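You operate a simulated robot arm through the tools that you are given. There is no shell and no other tool. Be economical: measure what you need, move in short steps, check, and stop when the job is done.

Carry out the task below with a simulated two-armed robot. There is one attempt and no reset: what you move stays moved.

JOB
Roll the green cart to the rack end, unstrap the grey tote and lift it onto the rack.
Fine: strap tight while it rolls; lock the returns lever, then loosen the purple thumbscrew; lift with both hands. Where these are worked on the way, their far stop is far enough and under half their travel is too little: returns lever.
Where things are to end (x, y in the base frame): grey tote within 0.06 m of [-0.33, 1.56].

The check looks at the end state, three seconds after you hand in, the way a careful person would. Anything else that was tipped, shoved, dropped, spilled or broken makes it a failure.

ROBOT AND FRAMES
Two 7-joint arms with two-finger parallel grippers on one trunk, on a base that drives. Base frame: it is fixed to the floor where the robot stands at the start and does not move with it; the origin is under the middle of the robot, x ahead of it, y to its left, z up. Readings come in m, rad, newtons and seconds.
The left shoulder is at the start at [0.05, 0.165, 1.255], the right one opposite. With the tool pointing down near the work surface each hand reaches from about 0.1 to 0.64 m from the robot's upright axis, wherever it stands, measured 20 degrees to its own side. Places, roughly: black block [-0.5, 2, 0.75]; blue cart [0.9, 3.1, 0.4]; green cart [0.5, 0.4, 0.4]; green strap [0.4, 0.4, 0.9]; loads lever [0.8, 2.8, 0.7]; purple thumbscrew [0.3, 0.4, 0.7]; returns lever [0.4, 0, 0.6]; tackle rack top [-0.4, 1.8, 0.8]; white thumbscrew [0.6, 3.1, 0.7]. Payload 3.91 kg a hand.
Tool frame (each hand has its own): the origin (TCP) lies between the finger pads and is the grasp point; the fingertips stand 0.03 m ahead of it; z points along the fingers, y is the line along which they close. The gripper opens to 0.11 m. The fingers are 0.02 m wide and 0.01 m thick; the gripper's body (0.048 by 0.112 m) begins 0.055 m behind the TCP.
Orientation is that of the tool frame in the base frame, as a unit quaternion [w, x, y, z]. With the fingers straight down and closing along the base's y, the tool's x points along the base's -x, its y along +y and its z along -z.

CONTROLS
- The arms move only by the tool send_rows. It takes "left_targets", "right_targets" or both (then of equal length, played together; a hand with none holds still); each is a list of rows, each a list of 2 entries, a list of its own where there are three numbers: the shift along the base's x, y, z in m, then the turn, a rotation vector about the base's x, y, z in rad. In form: [[[x, y, z], [ax, ay, az]], ...]. A call has 1 to 20 rows; each row shifts and turns the commanded pose from where the row before left it. "left_hand" and "right_hand" are, for a hand that has rows, the opening, from 0 (shut) to 1 (fully open), set as the call begins (left out, the last holds). A row lasts 0.2 s, in which the tool goes at most 0.05 m and 0.15 rad; a call with a longer step from one row to the next is refused whole, and so is a gripper value outside its range. A pose out of reach is approached as far as the arm can. The call stops where the force on the tool passes 40 N (or 10 N more than at its start, if that is more) or the arm is blocked; 0.2 s more then pass. Each finger travels about 0.045 m/s and halts on what it meets, pressing with about 36 N; the grip force reading is that of the motor and also rises with nothing between the fingers. The clock runs only during rows and for 0.2 s after the last one: add rows that do not move to give the fingers time. The reply holds the time, the measured pose of the TCP, the force on the tool along the base axes, the opening and the grip force, in the units named above and with some noise, with the torque about the TCP (base axes, N m) and any sound that the robot's microphone picked up.
- Cameras (640 x 400 px; columns grow to the right, rows downward): "scene" is now at [0.0854, 0.0571, 1.4203]; the picture's right is [0.62, -0.79, 0.00], its down [-0.52, -0.41, -0.75] and it looks along [0.59, 0.46, -0.66] (base axes); focal length 214 px, centre (320, 200). "left" rides on the left gripper at [0.072, -0.017, -0.103] in its tool frame; the picture's right is [0.23, 0.97, 0.00], its down [-0.76, 0.18, -0.62] and it looks along [-0.61, 0.14, 0.78] (tool axes); focal length 222 px, centre (320, 200). "right" rides on the right gripper at [0.072, 0.017, -0.103] in its tool frame; the picture's right is [-0.23, 0.97, 0.00], its down [-0.76, -0.18, -0.62] and it looks along [-0.61, -0.14, 0.78] (tool axes); focal length 222 px, centre (320, 200).
- capture(camera): a new picture of that camera. No time passes.
- slide_trunk(by): slides the trunk up (or, below 0, down) by that many m; the arms and the scene camera ride with it, the base frame stays. It gives what a move gives, with no picture.
- steer(legs): drives the robot by 1 to 6 legs, each [ahead, left, turn to the left] in m, m and rad, along the robot's own axes; the way and the turn of a leg run together, so that a leg with both is an arc; at most 1.5 m and 3.142 rad a leg. The arms and the cameras ride along, it lands a little off, and it stops where it bumps. It gives what a move gives.
- aim_head(pan, tilt): turns the head with the scene camera to pan (to the left, within 1.396 rad either way) and tilt (down, from -0.506 to 1.204), counted from straight ahead of the robot. It gives what a move gives.
- probe_pixels(camera, pixels): for up to 12 pixels [column, row] of the newest picture of that camera ("zoom" is the newest enlarged one), the place [x, y, z] in the base frame of the surface seen there, good to about 0.002 m, but the place of the scene camera against the robot may be out by one fixed shift of up to 0.018 m in any direction. No time passes.
- close_up(camera, box): a new picture of the part [left, top, right, bottom] of that camera's present view, enlarged. No time passes.
- close_job(): hands the job in; it is judged then, once.

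Go step by step. Measure first, check grasps and placings, and put right what went wrong. The budget is 80 turns and 78 pictures, counting those below and the enlarged ones. Unless the task says otherwise, let go and move clear before handing in.

The tools are called after "Request:" by a JSON object that holds its "method" and its "body". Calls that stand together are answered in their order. send_rows: Moves the arms, as the interface text tells. Its arguments: {"type":"object","properties":{"left_targets":{"type":"array"},"left_hand":{"type":"number"},"right_targets":{"type":"array"},"right_hand":{"type":"number"}},"required":[]} The other tools are called the same way: slide_trunk (by) slides the trunk up or down; steer (legs) drives the base; aim_head (pan, tilt) turns the head that bears the scene camera; capture (camera) takes a picture; probe_pixels (camera, pixels) gives the place of the surface under pixels of a picture; close_up (camera, box) takes an enlarged picture of a part of a camera's view; close_job () hands the job in.

At the start:

```text
time_s: 0.0
left_tool_pos: [0.2963, 0.4234, 1.0012]
left_orientation: [0.0, 0.0, 1.0, -0.001]
left_force: [-0.9, 0.6, 0.5]
left_torque: [0.04, 0.01, -0.04]
left_grip_width: 0.1102
left_finger_force: 0.0
right_tool_pos: [0.4154, 0.0449, 1.0004]
right_orientation: [0.001, -0.001, 1.0, 0.0]
right_force: [-0.4, 1.4, 0.5]
right_torque: [-0.04, 0.02, 0.0]
right_grip_width: 0.11
right_finger_force: 0.0
trunk travel left (down, up): [-0.475, 0.028]
robot x, y, heading: [0.0016, -0.0009, -0.004]
head pan, tilt: [0.663, 0.721]
```

scene: 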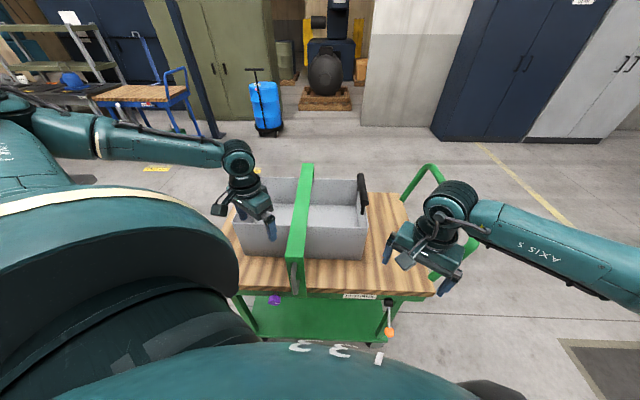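
right: 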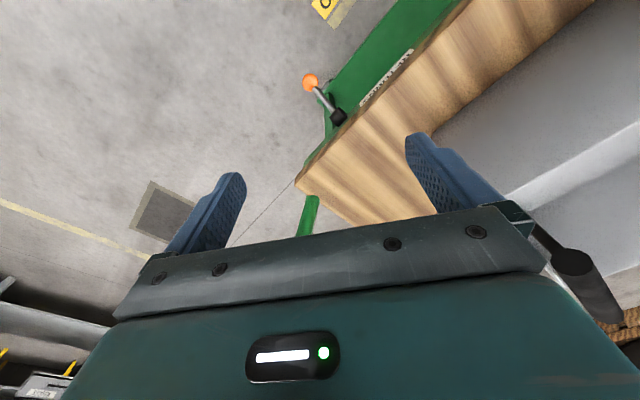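
left: 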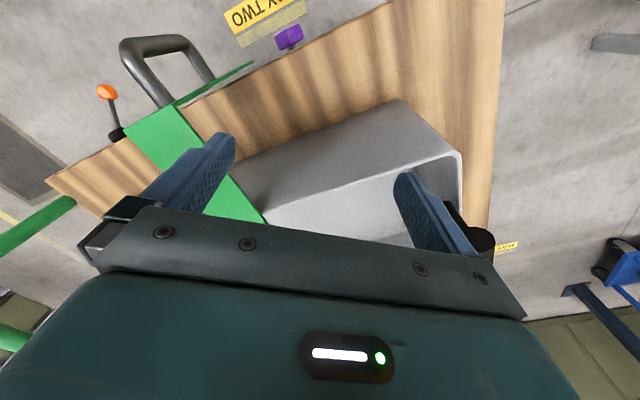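

The pictures show the green cart ahead-left with the grey tote under a green strap, an orange-knobbed lever near (389,325) and a purple screw near (274,299). I'll take close-ups and probe them first.

Request:
{"method": "close_up", "body": {"camera": "scene", "box": [220, 150, 480, 350]}}

Request:
{"method": "probe_pixels", "body": {"camera": "scene", "pixels": [[274, 299], [389, 332], [389, 303], [361, 297], [430, 290], [378, 198], [240, 290], [308, 170], [295, 250], [430, 170], [362, 190], [295, 285]]}}

Request:
{"method": "close_up", "body": {"camera": "left", "box": [40, 0, 360, 200]}}

Request:
{"method": "probe_pixels", "body": {"camera": "left", "pixels": [[289, 37], [107, 92], [118, 133], [265, 10], [150, 42], [160, 100], [180, 100], [165, 150], [45, 180], [390, 2], [460, 155], [400, 100]]}}

```text
2.00 times, centred on (350, 250) of scene
```

zoom: 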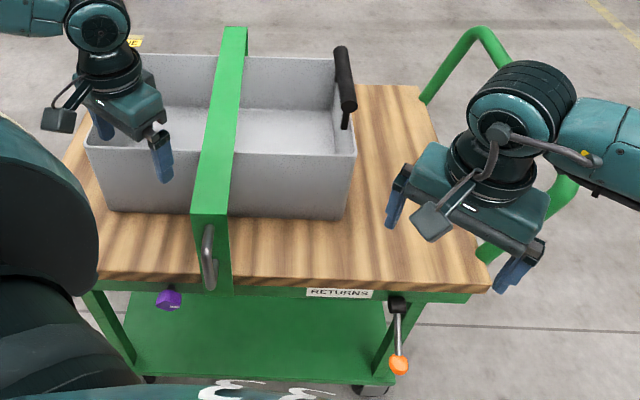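

```text
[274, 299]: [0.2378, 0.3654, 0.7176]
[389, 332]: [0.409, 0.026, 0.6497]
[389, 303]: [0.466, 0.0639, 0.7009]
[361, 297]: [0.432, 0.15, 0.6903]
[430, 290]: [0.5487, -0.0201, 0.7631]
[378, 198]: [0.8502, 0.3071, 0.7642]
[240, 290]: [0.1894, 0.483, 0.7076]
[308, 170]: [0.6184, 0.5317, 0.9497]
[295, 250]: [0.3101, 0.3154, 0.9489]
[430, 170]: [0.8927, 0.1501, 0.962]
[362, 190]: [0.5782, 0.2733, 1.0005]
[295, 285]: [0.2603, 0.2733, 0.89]
```

```text
2.00 times, centred on (200, 100) of left
```

zoom: 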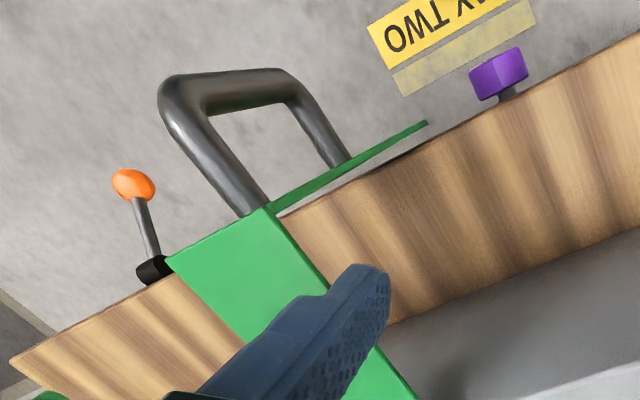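

```text
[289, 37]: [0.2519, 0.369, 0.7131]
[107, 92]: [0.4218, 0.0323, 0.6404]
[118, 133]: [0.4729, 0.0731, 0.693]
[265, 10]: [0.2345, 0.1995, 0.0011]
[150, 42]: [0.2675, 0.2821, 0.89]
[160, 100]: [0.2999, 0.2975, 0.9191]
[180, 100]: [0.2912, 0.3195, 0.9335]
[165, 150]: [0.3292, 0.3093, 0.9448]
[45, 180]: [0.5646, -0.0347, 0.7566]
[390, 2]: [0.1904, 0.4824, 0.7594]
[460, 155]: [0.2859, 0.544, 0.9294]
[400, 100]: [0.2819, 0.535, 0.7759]
```

The left camera's readings set the scene camera about (0.013, 0.005, -0.007) off. Next I survey the rack and the way there with the head.

Request:
{"method": "aim_head", "body": {"pan": 1.39, "tilt": 0.45}}

Request:
{"method": "capture", "body": {"camera": "scene"}}

```text
time_s: 1.1
left_tool_pos: [0.2966, 0.4235, 1.0013]
left_orientation: [0.0, 0.0, 1.0, 0.001]
left_force: [0.4, -0.3, -0.1]
left_torque: [0.0, 0.0, 0.02]
left_grip_width: 0.1102
left_finger_force: 0.0
right_tool_pos: [0.4139, 0.0443, 1.0007]
right_orientation: [0.0, 0.0, 1.0, -0.001]
right_force: [-0.2, -0.4, -0.4]
right_torque: [0.0, 0.03, -0.04]
right_grip_width: 0.1096
right_finger_force: 0.0
trunk travel left (down, up): [-0.475, 0.028]
robot x, y, heading: [-0.0008, -0.0055, 0.006]
head pan, tilt: [1.389, 0.45]
```

```text
72 pictures are left
```

scene: 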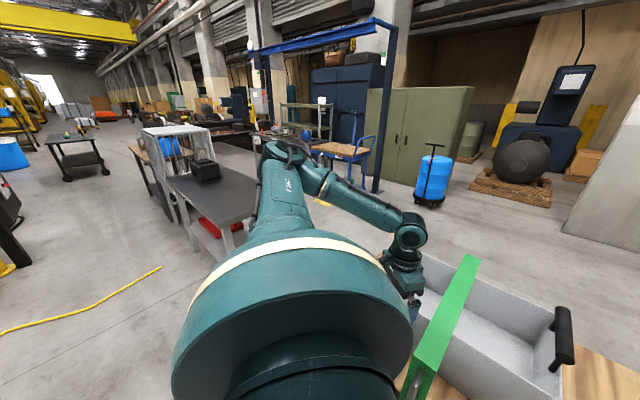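

Request:
{"method": "close_up", "body": {"camera": "scene", "box": [100, 100, 420, 300]}}

Request:
{"method": "probe_pixels", "body": {"camera": "scene", "pixels": [[168, 178], [222, 175], [199, 228], [255, 197], [205, 178], [203, 165], [192, 168], [238, 215], [340, 150], [358, 160], [362, 140], [435, 180]]}}

```text
2.00 times, centred on (260, 200) of scene
```

zoom: 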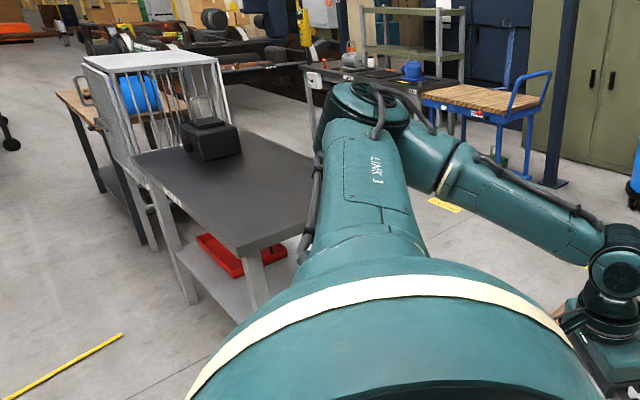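

```text
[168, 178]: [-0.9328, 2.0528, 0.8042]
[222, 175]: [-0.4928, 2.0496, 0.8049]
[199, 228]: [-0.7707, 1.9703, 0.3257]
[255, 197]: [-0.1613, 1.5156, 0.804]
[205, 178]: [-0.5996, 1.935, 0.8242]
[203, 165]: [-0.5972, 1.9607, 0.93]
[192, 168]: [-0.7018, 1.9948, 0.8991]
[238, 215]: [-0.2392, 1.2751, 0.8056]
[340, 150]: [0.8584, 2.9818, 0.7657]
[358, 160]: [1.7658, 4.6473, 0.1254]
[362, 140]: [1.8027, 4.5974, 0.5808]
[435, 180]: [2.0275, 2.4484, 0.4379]
```

Request:
{"method": "probe_pixels", "body": {"camera": "zoom", "pixels": [[241, 246], [310, 236], [308, 180], [135, 157], [160, 180], [200, 213], [232, 135], [315, 160], [250, 280], [190, 290], [220, 260], [280, 250]]}}

Request:
{"method": "aim_head", "body": {"pan": 0.66, "tilt": 1.0}}

Request:
{"method": "capture", "body": {"camera": "scene"}}

```text
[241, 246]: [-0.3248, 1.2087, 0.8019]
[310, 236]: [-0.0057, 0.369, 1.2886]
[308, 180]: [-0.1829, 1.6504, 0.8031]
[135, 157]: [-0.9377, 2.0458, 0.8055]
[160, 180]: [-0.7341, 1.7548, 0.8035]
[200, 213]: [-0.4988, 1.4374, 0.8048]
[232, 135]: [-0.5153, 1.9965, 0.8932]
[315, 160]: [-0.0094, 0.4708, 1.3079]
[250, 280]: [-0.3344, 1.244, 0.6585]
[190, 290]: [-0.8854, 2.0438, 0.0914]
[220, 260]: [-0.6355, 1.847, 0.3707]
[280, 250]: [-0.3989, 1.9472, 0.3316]
```

```text
time_s: 2.2
left_tool_pos: [0.2972, 0.4241, 1.0001]
left_orientation: [0.001, 0.0, 1.0, 0.0]
left_force: [0.2, -0.4, 0.7]
left_torque: [-0.03, 0.01, 0.0]
left_grip_width: 0.1104
left_finger_force: 0.1
right_tool_pos: [0.4131, 0.0441, 1.0006]
right_orientation: [-0.001, 0.0, 1.0, 0.001]
right_force: [0.2, 0.3, 0.7]
right_torque: [0.02, -0.01, 0.0]
right_grip_width: 0.1101
right_finger_force: 0.1
trunk travel left (down, up): [-0.475, 0.028]
robot x, y, heading: [-0.0026, 0.004, -0.002]
head pan, tilt: [0.66, 1.0]
```

```text
70 pictures are left
```

scene: 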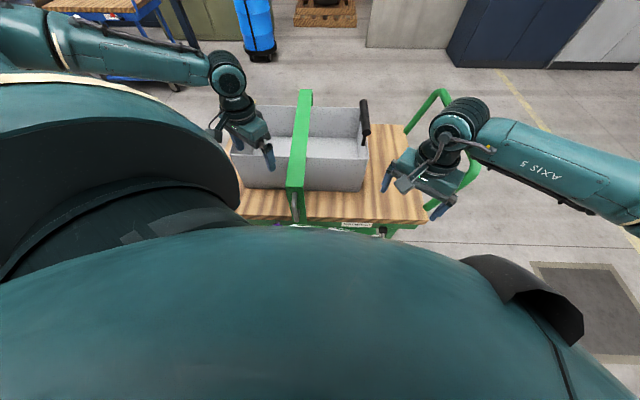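

The rack's end edge is near (-0.32,1.21) and its axis is parallel to the cart's, so the cart rolls straight along [-0.588, 0.809]. Now a closer look at the lever (right camera, about 320,95) and the tote's far end.

Request:
{"method": "close_up", "body": {"camera": "right", "box": [260, 40, 440, 152]}}

Request:
{"method": "close_up", "body": {"camera": "scene", "box": [210, 70, 500, 250]}}

Request:
{"method": "probe_pixels", "body": {"camera": "scene", "pixels": [[438, 92], [475, 165], [408, 130], [364, 105], [369, 140], [240, 165], [427, 222], [400, 126], [233, 222], [362, 190], [304, 95], [370, 165]]}}

Request:
{"method": "probe_pixels", "body": {"camera": "left", "pixels": [[480, 240], [490, 150], [500, 10], [467, 180]]}}

```text
3.56 times, centred on (350, 96) of right
```

zoom: 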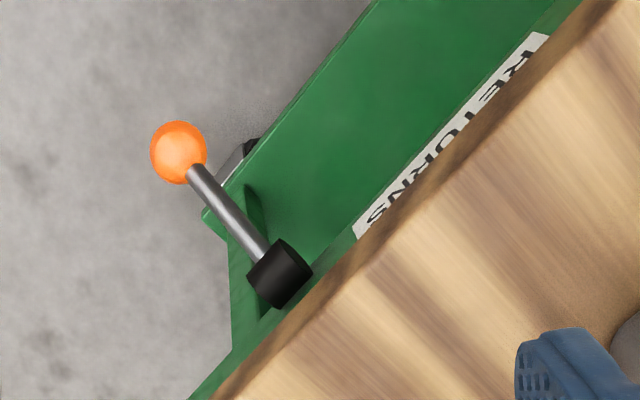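

```text
2.21 times, centred on (355, 160) of scene
```

zoom: 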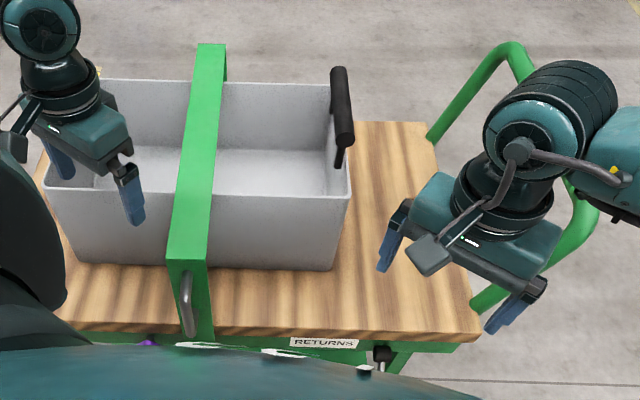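

```text
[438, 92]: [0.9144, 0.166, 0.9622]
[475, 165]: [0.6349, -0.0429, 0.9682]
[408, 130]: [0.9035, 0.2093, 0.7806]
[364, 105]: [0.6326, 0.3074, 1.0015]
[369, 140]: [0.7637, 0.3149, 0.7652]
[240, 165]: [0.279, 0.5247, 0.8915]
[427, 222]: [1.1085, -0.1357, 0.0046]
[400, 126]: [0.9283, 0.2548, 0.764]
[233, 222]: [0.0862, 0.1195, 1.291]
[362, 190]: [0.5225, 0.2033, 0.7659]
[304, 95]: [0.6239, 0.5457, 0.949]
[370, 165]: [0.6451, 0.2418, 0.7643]
```

```text
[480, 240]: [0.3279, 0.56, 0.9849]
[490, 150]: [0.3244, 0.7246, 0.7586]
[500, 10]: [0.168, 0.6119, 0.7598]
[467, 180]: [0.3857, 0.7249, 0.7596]
```

The bar of the push handle sits at about (0.79,0.07,0.95), across the cart's axis, so I'll push from behind it. I raise the arms and check the floor to the right.

Request:
{"method": "send_rows", "body": {"left_targets": [[[-0.02, 0, 0.05], [0, 0, 0]], [[-0.02, 0, 0.05], [0, 0, 0]]], "right_targets": [[[-0.02, 0, 0.05], [0, 0, 0]], [[-0.02, 0, 0.05], [0, 0, 0]]]}}

Request:
{"method": "aim_head", "body": {"pan": -0.6, "tilt": 0.55}}

Request:
{"method": "capture", "body": {"camera": "scene"}}

```text
refused: row 1 steps farther than a row can; nothing moved
```

```text
time_s: 3.6
left_tool_pos: [0.2975, 0.4228, 1.0002]
left_orientation: [0.0, 0.0, 1.0, 0.0]
left_force: [-0.2, 0.6, 0.5]
left_torque: [0.0, -0.01, -0.02]
left_grip_width: 0.1102
left_finger_force: 0.0
right_tool_pos: [0.4129, 0.0445, 0.9995]
right_orientation: [0.0, -0.001, 1.0, 0.0]
right_force: [-0.4, -0.2, 0.1]
right_torque: [0.04, -0.01, 0.02]
right_grip_width: 0.1099
right_finger_force: 0.0
trunk travel left (down, up): [-0.475, 0.028]
robot x, y, heading: [0.0016, -0.0046, 0.0]
head pan, tilt: [-0.6, 0.55]
```

```text
67 pictures are left
```

scene: 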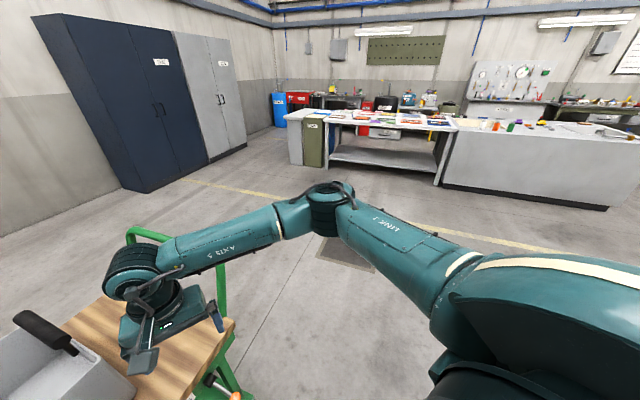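

The floor behind the handle is clear. I raise both hands and drive around to behind it.

Request:
{"method": "send_rows", "body": {"left_targets": [[[0, 0, 0.045], [0, 0, 0]], [[0, 0, 0.045], [0, 0, 0]], [[-0.03, 0, 0.03], [0, 0, 0]]], "right_targets": [[[0, 0, 0.045], [0, 0, 0]], [[0, 0, 0.045], [0, 0, 0]], [[-0.03, 0, 0.03], [0, 0, 0]]]}}

Request:
{"method": "steer", "body": {"legs": [[-0.25, 0, 0], [0, -0.9, 0], [1.4, 0, 0], [0, 0, 2.2]]}}

Request:
{"method": "aim_head", "body": {"pan": -0.2, "tilt": 0.6}}

Request:
{"method": "capture", "body": {"camera": "scene"}}

```text
time_s: 4.4
left_tool_pos: [0.2648, 0.4217, 1.1215]
left_orientation: [0.001, 0.001, 1.0, 0.0]
left_force: [0.4, -0.4, -0.5]
left_torque: [0.0, -0.05, -0.02]
left_grip_width: 0.1102
left_finger_force: 0.1
right_tool_pos: [0.3814, 0.044, 1.1218]
right_orientation: [0.0, 0.0, 1.0, 0.001]
right_force: [-1.0, 0.8, 0.9]
right_torque: [0.01, -0.02, -0.02]
right_grip_width: 0.1104
right_finger_force: 0.1
trunk travel left (down, up): [-0.475, 0.028]
robot x, y, heading: [0.0008, -0.0008, -0.003]
head pan, tilt: [-0.6, 0.55]
```

```text
time_s: 22.5
left_tool_pos: [0.6498, -0.9724, 1.121]
left_orientation: [0.0, 0.885, -0.466, -0.001]
left_force: [0.2, 0.8, -1.0]
left_torque: [0.0, -0.01, -0.03]
left_grip_width: 0.11
left_finger_force: 0.1
right_tool_pos: [0.8957, -0.6618, 1.1211]
right_orientation: [0.0, 0.885, -0.466, 0.001]
right_force: [0.1, 0.8, 0.4]
right_torque: [-0.01, 0.0, 0.01]
right_grip_width: 0.1099
right_finger_force: 0.1
trunk travel left (down, up): [-0.475, 0.028]
robot x, y, heading: [1.1516, -0.9542, 2.174]
head pan, tilt: [-0.6, 0.55]
```

```text
time_s: 23.4
left_tool_pos: [0.6507, -0.9719, 1.1201]
left_orientation: [0.001, 0.884, -0.467, 0.0]
left_force: [0.3, 0.5, 0.6]
left_torque: [0.0, 0.01, -0.01]
left_grip_width: 0.1099
left_finger_force: 0.1
right_tool_pos: [0.8982, -0.6603, 1.1211]
right_orientation: [-0.001, 0.885, -0.466, 0.0]
right_force: [-0.7, -0.5, -0.5]
right_torque: [0.02, -0.01, 0.0]
right_grip_width: 0.1101
right_finger_force: 0.1
trunk travel left (down, up): [-0.475, 0.028]
robot x, y, heading: [1.1529, -0.9503, 2.17]
head pan, tilt: [-0.201, 0.6]
```

```text
66 pictures are left
```

scene: 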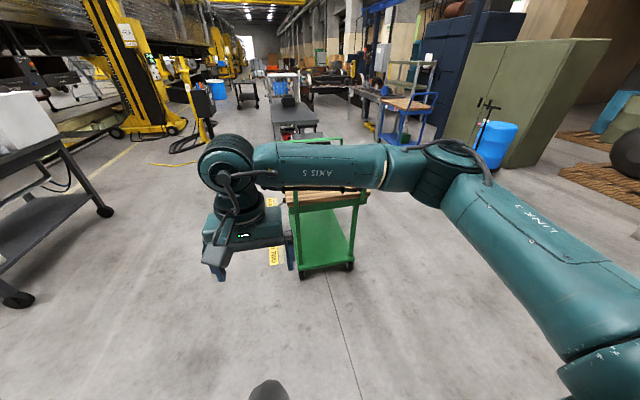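

The cart's handle end is straight ahead-right. I align behind it (v offset 0.31 right) and turn both hands 90° so they close along the rolling direction.

Request:
{"method": "steer", "body": {"legs": [[0, -0.308, 0.027]]}}

Request:
{"method": "send_rows", "body": {"left_targets": [[[0.0144, 0.0313, 0], [0, 0, -0.1428]], [[0.0144, 0.0313, 0], [0, 0, -0.1428]], [[0.0144, 0.0313, 0], [0, 0, -0.1428]], [[0.0144, 0.0313, 0], [0, 0, -0.1428]], [[0.0144, 0.0313, 0], [0, 0, -0.1428]], [[0.0144, 0.0313, 0], [0, 0, -0.1428]], [[0.0144, 0.0313, 0], [0, 0, -0.1428]], [[0.0144, 0.0313, 0], [0, 0, -0.1428]], [[0.0144, 0.0313, 0], [0, 0, -0.1428]], [[0.0144, 0.0313, 0], [0, 0, -0.1428]], [[0.0144, 0.0313, 0], [0, 0, -0.1428]]], "right_targets": [[[0.0062, 0.0124, 0], [0, 0, 0.1428]], [[0.0062, 0.0124, 0], [0, 0, 0.1428]], [[0.0062, 0.0124, 0], [0, 0, 0.1428]], [[0.0062, 0.0124, 0], [0, 0, 0.1428]], [[0.0062, 0.0124, 0], [0, 0, 0.1428]], [[0.0062, 0.0124, 0], [0, 0, 0.1428]], [[0.0062, 0.0124, 0], [0, 0, 0.1428]], [[0.0062, 0.0124, 0], [0, 0, 0.1428]], [[0.0062, 0.0124, 0], [0, 0, 0.1428]], [[0.0062, 0.0124, 0], [0, 0, 0.1428]], [[0.0062, 0.0124, 0], [0, 0, 0.1428]]]}}

Request:
{"method": "aim_head", "body": {"pan": 0, "tilt": 0.6}}

Request:
{"method": "capture", "body": {"camera": "scene"}}

```text
time_s: 25.5
left_tool_pos: [0.8996, -0.8112, 1.1203]
left_orientation: [-0.001, 0.892, -0.452, 0.0]
left_force: [-0.1, -0.6, 0.3]
left_torque: [-0.05, -0.01, 0.0]
left_grip_width: 0.1102
left_finger_force: 0.1
right_tool_pos: [1.136, -0.493, 1.121]
right_orientation: [0.0, 0.892, -0.452, 0.001]
right_force: [0.0, 1.6, 0.8]
right_torque: [-0.01, 0.05, 0.01]
right_grip_width: 0.11
right_finger_force: 0.0
trunk travel left (down, up): [-0.475, 0.028]
robot x, y, heading: [1.3978, -0.7751, 2.201]
head pan, tilt: [-0.201, 0.6]
```

```text
time_s: 27.9
left_tool_pos: [1.0564, -0.4651, 1.1205]
left_orientation: [0.0, -0.309, 0.951, 0.0]
left_force: [0.3, 0.6, 0.8]
left_torque: [-0.03, -0.01, 0.0]
left_grip_width: 0.1095
left_finger_force: 0.1
right_tool_pos: [1.1862, -0.3931, 1.1205]
right_orientation: [-0.001, 0.995, 0.102, 0.0]
right_force: [0.2, 1.3, 0.1]
right_torque: [-0.01, 0.0, -0.02]
right_grip_width: 0.1097
right_finger_force: 0.0
right hand out of reach, approached as far as the arm can: row 9, 10, 11
trunk travel left (down, up): [-0.475, 0.028]
robot x, y, heading: [1.3981, -0.7794, 2.204]
head pan, tilt: [-0.201, 0.6]
```

```text
time_s: 28.6
left_tool_pos: [1.0561, -0.4676, 1.1197]
left_orientation: [0.0, -0.312, 0.95, 0.0]
left_force: [0.1, -0.4, -0.6]
left_torque: [-0.02, 0.0, -0.04]
left_grip_width: 0.1099
left_finger_force: 0.1
right_tool_pos: [1.1852, -0.3933, 1.1208]
right_orientation: [0.0, 0.995, 0.102, 0.001]
right_force: [0.2, 0.4, 0.0]
right_torque: [0.02, 0.02, 0.01]
right_grip_width: 0.1098
right_finger_force: 0.0
trunk travel left (down, up): [-0.475, 0.028]
robot x, y, heading: [1.3997, -0.7761, 2.207]
head pan, tilt: [0.0, 0.6]
```

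```text
65 pictures are left
```

scene: 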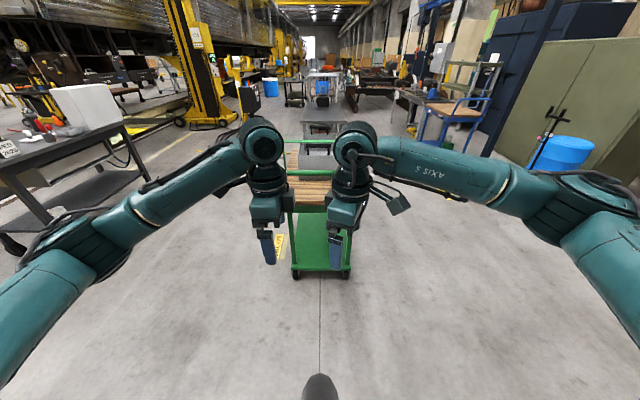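

The left hand got its 90° turn; the right stalled about 0.43 rad short. I move the right hand outward a little and finish its turn.

Request:
{"method": "send_rows", "body": {"right_targets": [[[0.025, 0.005, 0], [0, 0, 0]], [[0.03, 0.01, 0], [0, 0, 0]], [[0.01, 0.01, 0], [0, 0, 0.11]], [[0, 0, 0], [0, 0, 0.11]], [[0, 0, 0], [0, 0, 0.11]], [[0, 0, 0], [0, 0, 0.1]]]}}

```text
time_s: 30.0
left_tool_pos: [1.0562, -0.4657, 1.1211]
left_orientation: [0.0, -0.312, 0.95, 0.001]
left_force: [-0.5, -1.1, 0.5]
left_torque: [0.02, -0.02, -0.03]
left_grip_width: 0.1102
left_finger_force: 0.0
right_tool_pos: [1.2404, -0.3782, 1.1196]
right_orientation: [0.0, 0.995, 0.103, 0.0]
right_force: [-0.1, -0.3, 0.6]
right_torque: [-0.03, 0.02, 0.0]
right_grip_width: 0.1098
right_finger_force: 0.1
right hand out of reach, approached as far as the arm can: row 3, 4, 5, 6
trunk travel left (down, up): [-0.475, 0.028]
robot x, y, heading: [1.3994, -0.7775, 2.208]
head pan, tilt: [0.0, 0.6]
```

The right wrist is at its stop that way; I turn it the other way round to the same closing line.

Request:
{"method": "send_rows", "body": {"right_targets": [[[0, 0, 0], [0, 0, -0.1428]], [[0, 0, 0], [0, 0, -0.1428]], [[0, 0, 0], [0, 0, -0.1428]], [[0, 0, 0], [0, 0, -0.1428]], [[0, 0, 0], [0, 0, -0.1428]], [[0, 0, 0], [0, 0, -0.1428]], [[0, 0, 0], [0, 0, -0.1428]], [[0, 0, 0], [0, 0, -0.1428]], [[0, 0, 0], [0, 0, -0.1428]], [[0, 0, 0], [0, 0, -0.1428]], [[0, 0, 0], [0, 0, -0.1428]], [[0, 0, 0], [0, 0, -0.1428]], [[0, 0, 0], [0, 0, -0.1428]], [[0, 0, 0], [0, 0, -0.1428]], [[0, 0, 0], [0, 0, -0.1428]], [[0, 0, 0], [0, 0, -0.1428]], [[0, 0, 0], [0, 0, -0.1428]], [[0, 0, 0], [0, 0, -0.1428]], [[0, 0, 0], [0, 0, -0.1428]]]}}

Request:
{"method": "close_up", "body": {"camera": "scene", "box": [220, 100, 420, 300]}}

```text
time_s: 34.0
left_tool_pos: [1.0564, -0.4656, 1.121]
left_orientation: [0.0, -0.311, 0.95, 0.0]
left_force: [0.4, 0.0, -0.8]
left_torque: [0.0, -0.01, -0.02]
left_grip_width: 0.11
left_finger_force: 0.0
right_tool_pos: [1.2392, -0.3782, 1.1204]
right_orientation: [0.0, -0.309, 0.951, -0.001]
right_force: [0.6, 0.2, 0.4]
right_torque: [-0.02, 0.01, -0.01]
right_grip_width: 0.11
right_finger_force: 0.0
trunk travel left (down, up): [-0.475, 0.028]
robot x, y, heading: [1.3978, -0.7767, 2.208]
head pan, tilt: [0.0, 0.6]
```

```text
2.00 times, centred on (320, 200) of scene
```

zoom: 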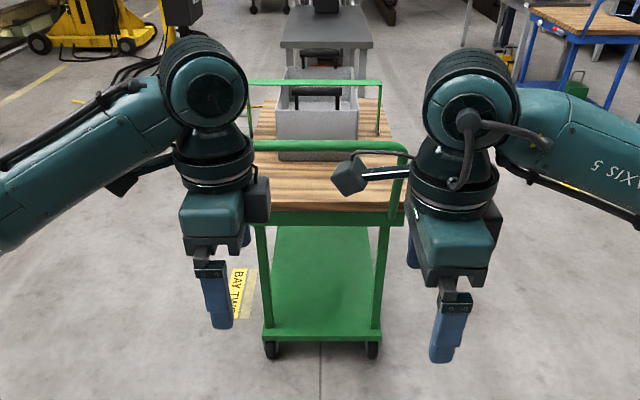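

Both hands now close along the rolling direction, at v 0.58 and 0.78, centred on the cart. I probe the bar (zoom row ~147) to set the approach.

Request:
{"method": "probe_pixels", "body": {"camera": "zoom", "pixels": [[270, 146], [300, 146], [330, 146], [380, 147], [330, 142], [330, 150], [404, 165]]}}

Request:
{"method": "send_rows", "body": {"right_targets": [[[-0.021, 0.029, 0], [0, 0, 0]]]}}

Request:
{"method": "steer", "body": {"legs": [[0.5, 0, -0.004]]}}

Request:
{"method": "aim_head", "body": {"pan": 0, "tilt": 0.9}}

Request:
{"method": "capture", "body": {"camera": "scene"}}

Request:
{"method": "capture", "body": {"camera": "left"}}

```text
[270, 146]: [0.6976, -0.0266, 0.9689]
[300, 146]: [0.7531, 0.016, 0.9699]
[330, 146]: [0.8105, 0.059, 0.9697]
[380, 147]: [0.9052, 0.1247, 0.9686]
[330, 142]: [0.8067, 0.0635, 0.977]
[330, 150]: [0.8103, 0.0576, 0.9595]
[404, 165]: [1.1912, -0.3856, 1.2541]
```

```text
time_s: 34.4
left_tool_pos: [1.0558, -0.466, 1.1206]
left_orientation: [0.0, -0.312, 0.95, 0.0]
left_force: [0.0, -0.1, -0.6]
left_torque: [0.0, -0.03, 0.02]
left_grip_width: 0.1101
left_finger_force: 0.0
right_tool_pos: [1.2158, -0.3516, 1.1206]
right_orientation: [0.001, -0.312, 0.95, -0.001]
right_force: [0.1, 0.4, 0.1]
right_torque: [-0.03, 0.01, 0.02]
right_grip_width: 0.1099
right_finger_force: 0.0
trunk travel left (down, up): [-0.475, 0.028]
robot x, y, heading: [1.3976, -0.7752, 2.207]
head pan, tilt: [0.0, 0.6]
```

```text
time_s: 37.3
left_tool_pos: [0.7664, -0.0689, 1.1208]
left_orientation: [0.0, -0.31, 0.951, 0.0]
left_force: [-0.4, -0.8, -0.5]
left_torque: [0.0, -0.02, 0.04]
left_grip_width: 0.11
left_finger_force: 0.0
right_tool_pos: [0.9286, 0.0469, 1.1209]
right_orientation: [0.0, -0.311, 0.95, 0.0]
right_force: [-1.1, 0.2, -0.3]
right_torque: [0.0, -0.02, 0.01]
right_grip_width: 0.11
right_finger_force: 0.0
trunk travel left (down, up): [-0.475, 0.028]
robot x, y, heading: [1.1064, -0.3796, 2.199]
head pan, tilt: [0.0, 0.6]
```

```text
time_s: 38.1
left_tool_pos: [0.765, -0.069, 1.1193]
left_orientation: [0.0, -0.31, 0.951, -0.001]
left_force: [0.3, 0.1, 0.0]
left_torque: [0.01, 0.01, -0.02]
left_grip_width: 0.1099
left_finger_force: 0.1
right_tool_pos: [0.9286, 0.0469, 1.1213]
right_orientation: [0.001, -0.31, 0.951, 0.0]
right_force: [-0.8, 0.3, 0.7]
right_torque: [0.01, 0.01, 0.01]
right_grip_width: 0.1103
right_finger_force: 0.0
trunk travel left (down, up): [-0.475, 0.028]
robot x, y, heading: [1.109, -0.3846, 2.2]
head pan, tilt: [0.0, 0.901]
```

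```text
63 pictures are left
```

scene: 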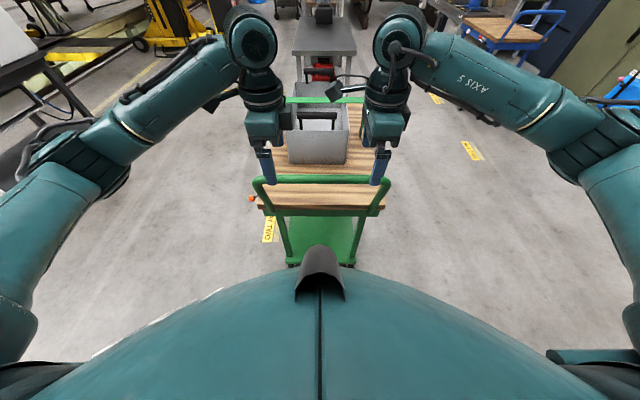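

```text
62 pictures are left
```

left: 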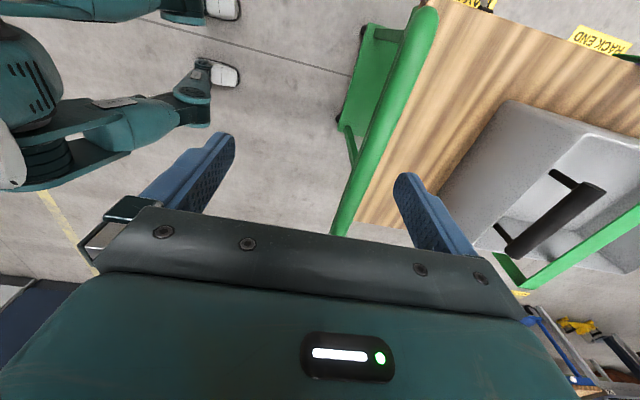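

The left camera shows the bar and a floor sign "RACK END" at (600,40). I probe both.

Request:
{"method": "probe_pixels", "body": {"camera": "left", "pixels": [[395, 95], [380, 140], [360, 190], [420, 20], [600, 40], [575, 35], [630, 55], [480, 5], [345, 225]]}}

Request:
{"method": "close_up", "body": {"camera": "left", "box": [440, 0, 640, 120]}}

Request:
{"method": "capture", "body": {"camera": "right"}}

```text
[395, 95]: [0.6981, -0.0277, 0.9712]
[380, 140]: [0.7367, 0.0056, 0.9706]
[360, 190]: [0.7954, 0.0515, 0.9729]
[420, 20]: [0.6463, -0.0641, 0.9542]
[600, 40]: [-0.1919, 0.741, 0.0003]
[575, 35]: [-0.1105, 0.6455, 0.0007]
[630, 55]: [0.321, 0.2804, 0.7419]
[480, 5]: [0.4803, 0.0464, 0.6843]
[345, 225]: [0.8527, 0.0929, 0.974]
```

```text
3.20 times, centred on (540, 60) of left
```

zoom: 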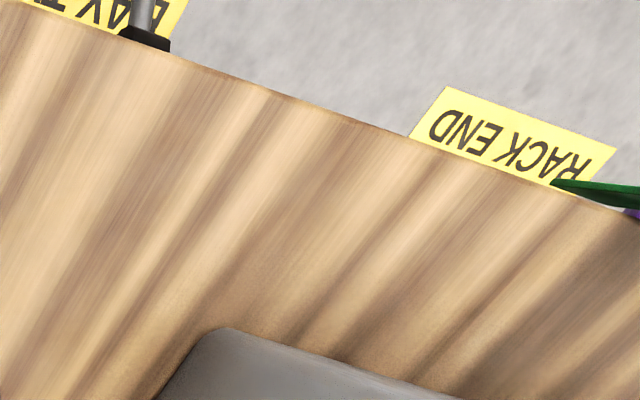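

```text
60 pictures are left
```

right: 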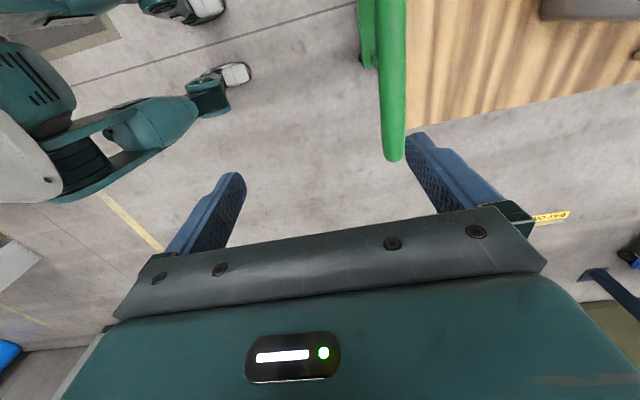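

The two floor signs are 0.69 m apart along the axis, so the roll is 0.69 m and ends about 0.08 m short of the rack. The bar is at u=-0.428; hands go forward 0.079, down to z 0.955, and close.

Request:
{"method": "send_rows", "body": {"left_targets": [[[-0.023, 0.032, 0], [0, 0, 0]], [[-0.023, 0.032, 0], [0, 0, 0]], [[0, 0, -0.041], [0, 0, 0]], [[0, 0, -0.041], [0, 0, 0]], [[0, 0, -0.041], [0, 0, 0]], [[0, 0, -0.041], [0, 0, 0]]], "right_targets": [[[-0.0235, 0.033, 0], [0, 0, 0]], [[-0.0235, 0.033, 0], [0, 0, 0]], [[0, 0, -0.041], [0, 0, 0]], [[0, 0, -0.041], [0, 0, 0]], [[0, 0, -0.041], [0, 0, 0]], [[0, 0, -0.041], [0, 0, 0]]]}}

Request:
{"method": "send_rows", "body": {"left_hand": 0, "right_hand": 0, "left_targets": [[[0, 0, 0], [0, 0, 0]], [[0, 0, 0], [0, 0, 0]], [[0, 0, 0], [0, 0, 0]], [[0, 0, 0], [0, 0, 0]], [[0, 0, 0], [0, 0, 0]], [[0, 0, 0], [0, 0, 0]]], "right_targets": [[[0, 0, 0], [0, 0, 0]], [[0, 0, 0], [0, 0, 0]], [[0, 0, 0], [0, 0, 0]], [[0, 0, 0], [0, 0, 0]], [[0, 0, 0], [0, 0, 0]], [[0, 0, 0], [0, 0, 0]]]}}

Request:
{"method": "capture", "body": {"camera": "right"}}

```text
time_s: 39.5
left_tool_pos: [0.7197, -0.0041, 0.9556]
left_orientation: [0.0, -0.31, 0.951, 0.0]
left_force: [-0.5, -0.6, 0.3]
left_torque: [0.0, -0.02, 0.01]
left_grip_width: 0.1098
left_finger_force: 0.0
right_tool_pos: [0.8811, 0.1111, 0.9564]
right_orientation: [0.0, -0.31, 0.951, 0.0]
right_force: [0.4, 1.0, 0.3]
right_torque: [-0.02, 0.01, -0.02]
right_grip_width: 0.11
right_finger_force: 0.0
trunk travel left (down, up): [-0.475, 0.028]
robot x, y, heading: [1.1068, -0.3816, 2.204]
head pan, tilt: [0.0, 0.901]
```

```text
time_s: 40.9
left_tool_pos: [0.719, -0.0048, 0.9561]
left_orientation: [0.001, -0.311, 0.95, -0.001]
left_force: [4.1, -7.3, 6.8]
left_torque: [-0.05, 0.02, -0.27]
left_grip_width: 0.0277
left_finger_force: 43.7
right_tool_pos: [0.8819, 0.1119, 0.9576]
right_orientation: [-0.001, -0.309, 0.951, 0.002]
right_force: [-11.7, 10.2, -6.8]
right_torque: [-0.1, 0.09, -0.25]
right_grip_width: 0.028
right_finger_force: 43.7
trunk travel left (down, up): [-0.475, 0.028]
robot x, y, heading: [1.1078, -0.3768, 2.201]
head pan, tilt: [0.0, 0.901]
```

```text
59 pictures are left
```

right: 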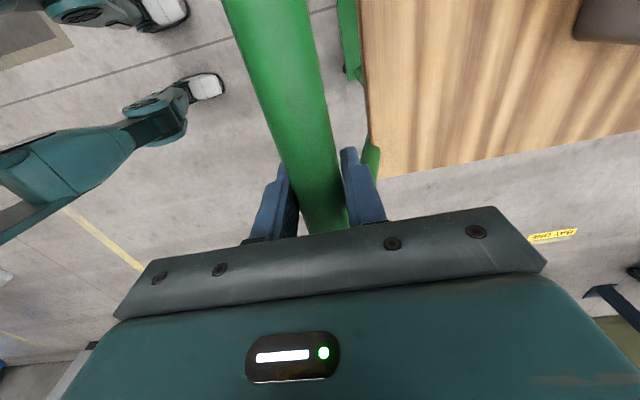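

Both hands grip the bar (28 mm, 44 N). A first short push of 0.15 m to see that the cart is free.

Request:
{"method": "steer", "body": {"legs": [[0.15, 0, 0]]}}

Request:
{"method": "capture", "body": {"camera": "scene"}}

```text
time_s: 41.7
left_tool_pos: [0.7189, -0.0046, 0.9556]
left_orientation: [0.002, -0.306, 0.952, -0.015]
left_force: [4.2, -11.0, 11.5]
left_torque: [-0.44, -0.37, 0.22]
left_grip_width: 0.0277
left_finger_force: 44.8
right_tool_pos: [0.8817, 0.1119, 0.9582]
right_orientation: [0.005, -0.31, 0.951, -0.008]
right_force: [8.3, -7.3, 12.0]
right_torque: [-0.4, -0.4, -0.31]
right_grip_width: 0.0277
right_finger_force: 45.2
trunk travel left (down, up): [-0.475, 0.028]
robot x, y, heading: [1.0997, -0.3695, 2.203]
head pan, tilt: [0.0, 0.901]
stopped in leg 1: the force on the tool passed its limit (the readings are from after the stop); the commanded pose is now the measured one
```

```text
58 pictures are left
```

scene: 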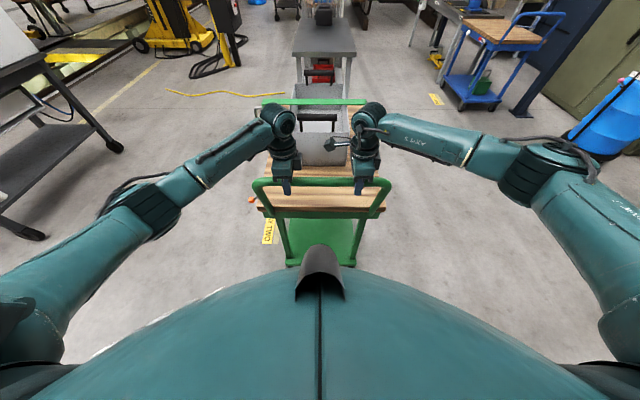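

The cart didn't stir and the drive stopped on force. I try a gentle push with both arms to tell a locked brake from a jerky start.

Request:
{"method": "send_rows", "body": {"left_targets": [[[-0.0029, 0.004, 0], [0, 0, 0]], [[-0.0029, 0.004, 0], [0, 0, 0]], [[-0.0029, 0.004, 0], [0, 0, 0]], [[-0.0029, 0.004, 0], [0, 0, 0]], [[-0.0029, 0.004, 0], [0, 0, 0]], [[-0.0029, 0.004, 0], [0, 0, 0]], [[-0.0029, 0.004, 0], [0, 0, 0]], [[-0.0029, 0.004, 0], [0, 0, 0]]], "right_targets": [[[-0.0029, 0.004, 0], [0, 0, 0]], [[-0.0029, 0.004, 0], [0, 0, 0]], [[-0.0029, 0.004, 0], [0, 0, 0]], [[-0.0029, 0.004, 0], [0, 0, 0]], [[-0.0029, 0.004, 0], [0, 0, 0]], [[-0.0029, 0.004, 0], [0, 0, 0]], [[-0.0029, 0.004, 0], [0, 0, 0]], [[-0.0029, 0.004, 0], [0, 0, 0]]]}}

```text
time_s: 42.3
left_tool_pos: [0.7196, -0.0047, 0.9551]
left_orientation: [0.001, -0.305, 0.952, -0.02]
left_force: [8.0, -20.2, 15.9]
left_torque: [-0.42, -0.33, 0.33]
left_grip_width: 0.028
left_finger_force: 45.1
right_tool_pos: [0.882, 0.1118, 0.9572]
right_orientation: [0.008, -0.312, 0.95, -0.015]
right_force: [15.3, -11.4, 16.8]
right_torque: [-0.44, -0.34, -0.58]
right_grip_width: 0.0277
right_finger_force: 44.8
trunk travel left (down, up): [-0.475, 0.028]
robot x, y, heading: [1.1018, -0.3728, 2.196]
head pan, tilt: [0.0, 0.901]
stopped in row 2 (right hand): the force on the tool passed its limit (the readings are from after the stop); the commanded pose is now the measured one
```

The cart is held fast, so its brake must be on now and must come off before rolling. I let go, rise, and drive beside the cart to look at the lever.

Request:
{"method": "send_rows", "body": {"left_hand": 1, "right_hand": 1, "left_targets": [[[0, 0, 0], [0, 0, 0]], [[0, 0, 0], [0, 0, 0]], [[0, 0, 0], [0, 0, 0]], [[0, 0, 0], [0, 0, 0]], [[0, 0, 0], [0, 0, 0]], [[0, 0, 0.045], [0, 0, 0]], [[0, 0, 0.045], [0, 0, 0]], [[0, 0, 0.045], [0, 0, 0]], [[0, 0, 0.03], [0, 0, 0]]], "right_targets": [[[0, 0, 0], [0, 0, 0]], [[0, 0, 0], [0, 0, 0]], [[0, 0, 0], [0, 0, 0]], [[0, 0, 0], [0, 0, 0]], [[0, 0, 0], [0, 0, 0]], [[0, 0, 0.045], [0, 0, 0]], [[0, 0, 0.045], [0, 0, 0]], [[0, 0, 0.045], [0, 0, 0]], [[0, 0, 0.03], [0, 0, 0]]]}}

Request:
{"method": "steer", "body": {"legs": [[-0.3, 0, 0], [0, 0.72, 0], [0, 0, -1.571], [0, 1.0, 0]]}}

Request:
{"method": "aim_head", "body": {"pan": -0.2, "tilt": 0.95}}

Request:
{"method": "capture", "body": {"camera": "scene"}}

Request:
{"method": "capture", "body": {"camera": "right"}}

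```text
time_s: 44.3
left_tool_pos: [0.7138, 0.0005, 1.1155]
left_orientation: [0.001, -0.306, 0.952, -0.022]
left_force: [-0.4, 0.4, -0.8]
left_torque: [-0.01, 0.0, -0.02]
left_grip_width: 0.11
left_finger_force: 0.1
right_tool_pos: [0.8772, 0.1175, 1.1187]
right_orientation: [0.008, -0.312, 0.95, -0.015]
right_force: [0.6, 0.2, 0.5]
right_torque: [0.0, -0.02, 0.0]
right_grip_width: 0.1102
right_finger_force: 0.1
trunk travel left (down, up): [-0.475, 0.028]
robot x, y, heading: [1.1004, -0.369, 2.2]
head pan, tilt: [0.0, 0.901]
```

```text
time_s: 58.5
left_tool_pos: [0.4629, 0.1858, 1.1143]
left_orientation: [-0.014, 0.449, 0.893, -0.017]
left_force: [0.7, -0.5, 0.5]
left_torque: [-0.01, 0.02, 0.03]
left_grip_width: 0.1098
left_finger_force: 0.2
right_tool_pos: [0.5837, 0.0261, 1.1174]
right_orientation: [-0.005, 0.442, 0.897, -0.016]
right_force: [0.6, -0.3, 0.3]
right_torque: [-0.02, -0.02, 0.0]
right_grip_width: 0.11
right_finger_force: 0.2
trunk travel left (down, up): [-0.475, 0.028]
robot x, y, heading: [0.0997, -0.2098, 0.655]
head pan, tilt: [0.0, 0.901]
```

```text
time_s: 59.2
left_tool_pos: [0.4639, 0.1865, 1.1143]
left_orientation: [-0.014, 0.449, 0.893, -0.018]
left_force: [-0.3, 0.4, 0.3]
left_torque: [-0.01, -0.01, 0.0]
left_grip_width: 0.1099
left_finger_force: 0.0
right_tool_pos: [0.5845, 0.0263, 1.1181]
right_orientation: [-0.005, 0.443, 0.897, -0.017]
right_force: [0.0, -0.2, 0.5]
right_torque: [-0.01, -0.02, 0.03]
right_grip_width: 0.1098
right_finger_force: 0.1
trunk travel left (down, up): [-0.475, 0.028]
robot x, y, heading: [0.1006, -0.2086, 0.651]
head pan, tilt: [-0.201, 0.949]
```

```text
57 pictures are left
```

scene: 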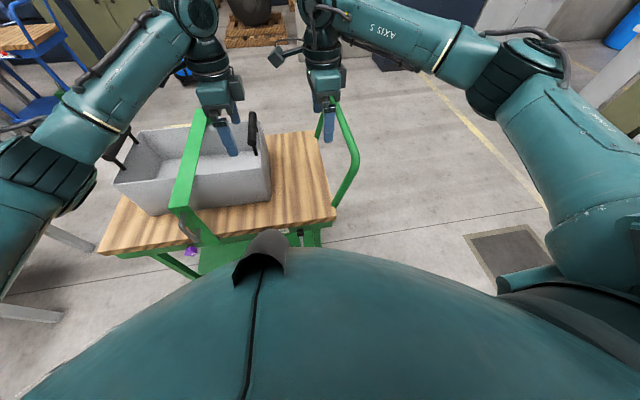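

```text
56 pictures are left
```

right: 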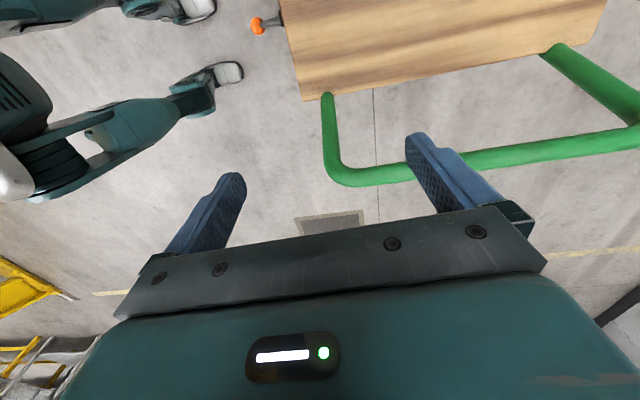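

Now beside the cart. I bring the right hand back in front of the lever, turned so its camera looks at it.

Request:
{"method": "send_rows", "body": {"right_targets": [[[-0.0267, -0.0078, 0], [0, 0, 0.1428]], [[-0.0267, -0.0078, 0], [0, 0, 0.1428]], [[-0.0267, -0.0078, 0], [0, 0, 0.1428]], [[-0.0267, -0.0078, 0], [0, 0, 0.1428]], [[-0.0267, -0.0078, 0], [0, 0, 0.1428]], [[-0.0267, -0.0078, 0], [0, 0, 0.1428]], [[-0.0267, -0.0078, 0], [0, 0, 0.1428]], [[-0.0267, -0.0078, 0], [0, 0, 0.1428]], [[-0.0267, -0.0078, 0], [0, 0, 0.1428]], [[-0.0267, -0.0078, 0], [0, 0, 0.1428]], [[-0.0267, -0.0078, 0], [0, 0, 0.1428]], [[0, 0, -0.045], [0, 0, 0]], [[0, 0, -0.045], [0, 0, 0]], [[0, 0, -0.045], [0, 0, 0]], [[0, 0, -0.045], [0, 0, 0]], [[0, 0, -0.045], [0, 0, 0]]]}}

Request:
{"method": "capture", "body": {"camera": "right"}}

```text
time_s: 62.6
left_tool_pos: [0.464, 0.1854, 1.1153]
left_orientation: [-0.014, 0.447, 0.894, -0.017]
left_force: [0.0, 0.5, -0.2]
left_torque: [0.0, -0.02, 0.01]
left_grip_width: 0.1101
left_finger_force: 0.1
right_tool_pos: [0.2863, -0.06, 0.8934]
right_orientation: [0.009, -0.322, 0.947, -0.015]
right_force: [0.3, 0.2, 0.0]
right_torque: [0.0, -0.01, -0.03]
right_grip_width: 0.11
right_finger_force: 0.0
trunk travel left (down, up): [-0.475, 0.028]
robot x, y, heading: [0.0991, -0.2074, 0.651]
head pan, tilt: [-0.201, 0.949]
```

```text
55 pictures are left
```

right: 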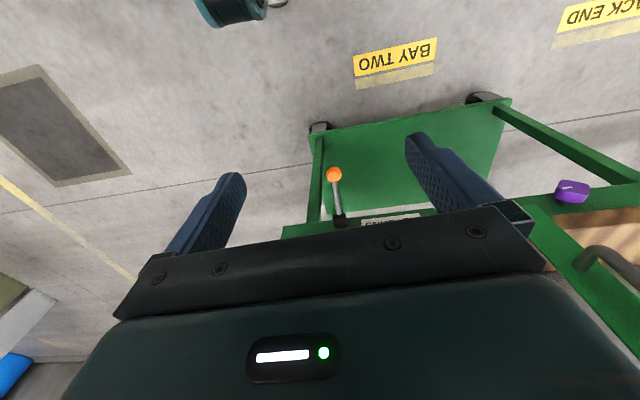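

Request:
{"method": "close_up", "body": {"camera": "right", "box": [290, 140, 450, 240]}}

Request:
{"method": "close_up", "body": {"camera": "right", "box": [520, 140, 640, 260]}}

Request:
{"method": "probe_pixels", "body": {"camera": "right", "pixels": [[334, 174], [338, 200], [340, 218], [355, 56], [436, 40], [358, 87], [433, 72], [566, 15], [555, 45], [640, 35], [571, 192], [564, 200]]}}

```text
4.00 times, centred on (370, 190) of right
```

zoom: 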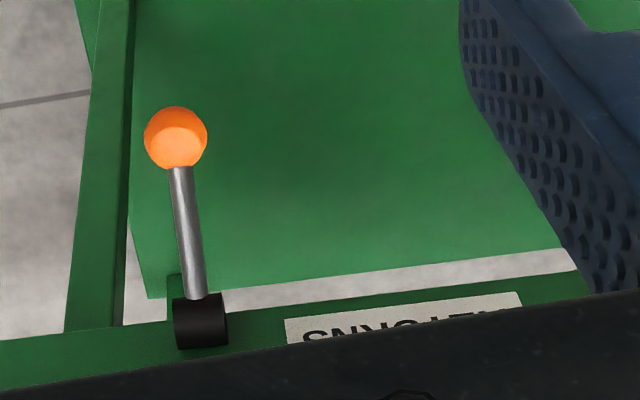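

```text
3.33 times, centred on (580, 200) of right
```

zoom: 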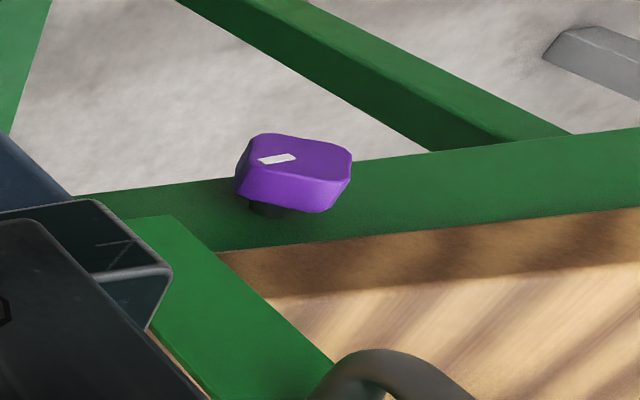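

```text
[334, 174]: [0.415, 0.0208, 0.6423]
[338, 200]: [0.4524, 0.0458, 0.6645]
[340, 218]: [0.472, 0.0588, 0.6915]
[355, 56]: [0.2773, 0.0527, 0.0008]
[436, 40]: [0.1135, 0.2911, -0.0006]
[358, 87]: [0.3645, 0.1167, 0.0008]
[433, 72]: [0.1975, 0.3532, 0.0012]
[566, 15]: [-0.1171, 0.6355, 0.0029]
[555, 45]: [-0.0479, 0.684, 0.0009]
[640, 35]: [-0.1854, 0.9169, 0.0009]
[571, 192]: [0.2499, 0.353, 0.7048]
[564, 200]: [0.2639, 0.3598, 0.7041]
```

The lever is hinged at the boss (0.472,0.059,0.69) with its knob hanging out and down at (0.415,0.021,0.64). I clear the left hand, shift the robot a bit, and lower the trunk to reach it.

Request:
{"method": "send_rows", "body": {"left_targets": [[[-0.04, -0.006, 0], [0, 0, 0]], [[-0.04, -0.006, 0], [0, 0, 0]], [[-0.04, -0.006, 0], [0, 0, 0]], [[-0.04, -0.006, 0], [0, 0, 0]], [[-0.04, -0.006, 0], [0, 0, 0]], [[-0.04, -0.006, 0], [0, 0, 0]], [[-0.04, -0.006, 0], [0, 0, 0]], [[-0.04, -0.006, 0], [0, 0, 0]]]}}

Request:
{"method": "steer", "body": {"legs": [[0, 0.1, -0.023]]}}

Request:
{"method": "slide_trunk", "body": {"by": -0.15}}

Request:
{"method": "capture", "body": {"camera": "right"}}

Request:
{"method": "capture", "body": {"camera": "scene"}}

```text
time_s: 64.4
left_tool_pos: [0.1548, 0.1493, 1.12]
left_orientation: [-0.014, 0.449, 0.893, -0.018]
left_force: [0.2, 0.1, -0.3]
left_torque: [0.0, -0.04, 0.01]
left_grip_width: 0.1102
left_finger_force: 0.1
left hand out of reach, approached as far as the arm can: row 8
right_tool_pos: [0.2865, -0.0612, 0.8935]
right_orientation: [0.009, -0.321, 0.947, -0.015]
right_force: [0.3, 0.4, 0.1]
right_torque: [-0.03, -0.02, -0.03]
right_grip_width: 0.1097
right_finger_force: 0.0
trunk travel left (down, up): [-0.475, 0.028]
robot x, y, heading: [0.1016, -0.2103, 0.654]
head pan, tilt: [-0.201, 0.949]
```

```text
time_s: 65.5
left_tool_pos: [0.1048, 0.2291, 1.1197]
left_orientation: [-0.014, 0.458, 0.888, -0.019]
left_force: [-0.3, 1.8, -0.5]
left_torque: [-0.05, -0.03, -0.02]
left_grip_width: 0.1104
left_finger_force: 0.1
right_tool_pos: [0.2305, 0.0153, 0.8942]
right_orientation: [0.009, -0.31, 0.951, -0.015]
right_force: [-0.2, 0.7, -0.6]
right_torque: [-0.01, -0.02, 0.0]
right_grip_width: 0.1102
right_finger_force: 0.0
trunk travel left (down, up): [-0.475, 0.028]
robot x, y, heading: [0.042, -0.1266, 0.632]
head pan, tilt: [-0.201, 0.949]
```

```text
time_s: 67.3
left_tool_pos: [0.1049, 0.2282, 0.9687]
left_orientation: [-0.014, 0.457, 0.889, -0.018]
left_force: [0.3, -0.4, 0.1]
left_torque: [0.01, 0.0, 0.0]
left_grip_width: 0.1098
left_finger_force: 0.0
right_tool_pos: [0.2308, 0.0144, 0.7447]
right_orientation: [0.009, -0.311, 0.95, -0.016]
right_force: [-0.6, -0.4, -0.2]
right_torque: [-0.03, 0.03, -0.01]
right_grip_width: 0.1098
right_finger_force: 0.1
trunk travel left (down, up): [-0.325, 0.178]
robot x, y, heading: [0.038, -0.1297, 0.627]
head pan, tilt: [-0.201, 0.949]
```

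```text
52 pictures are left
```

right: 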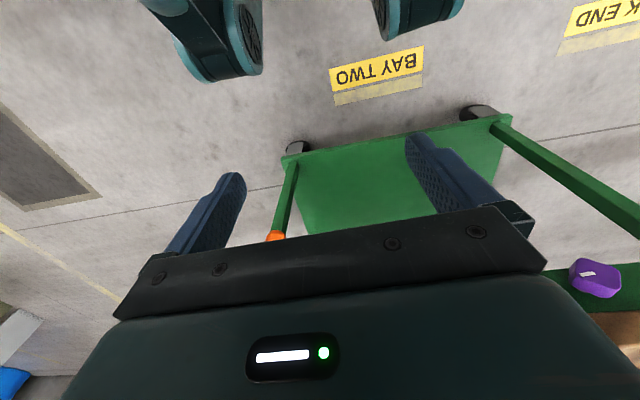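

```text
51 pictures are left
```

scene: 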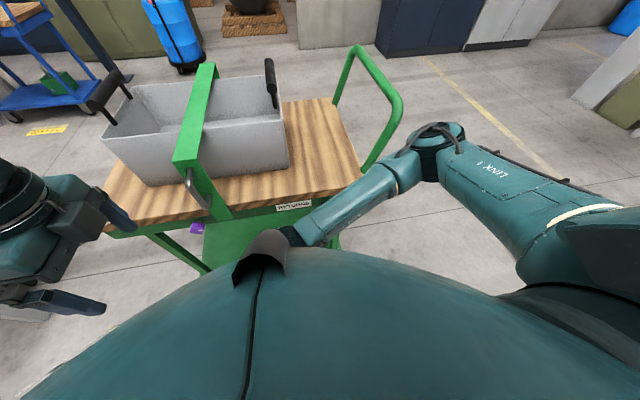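

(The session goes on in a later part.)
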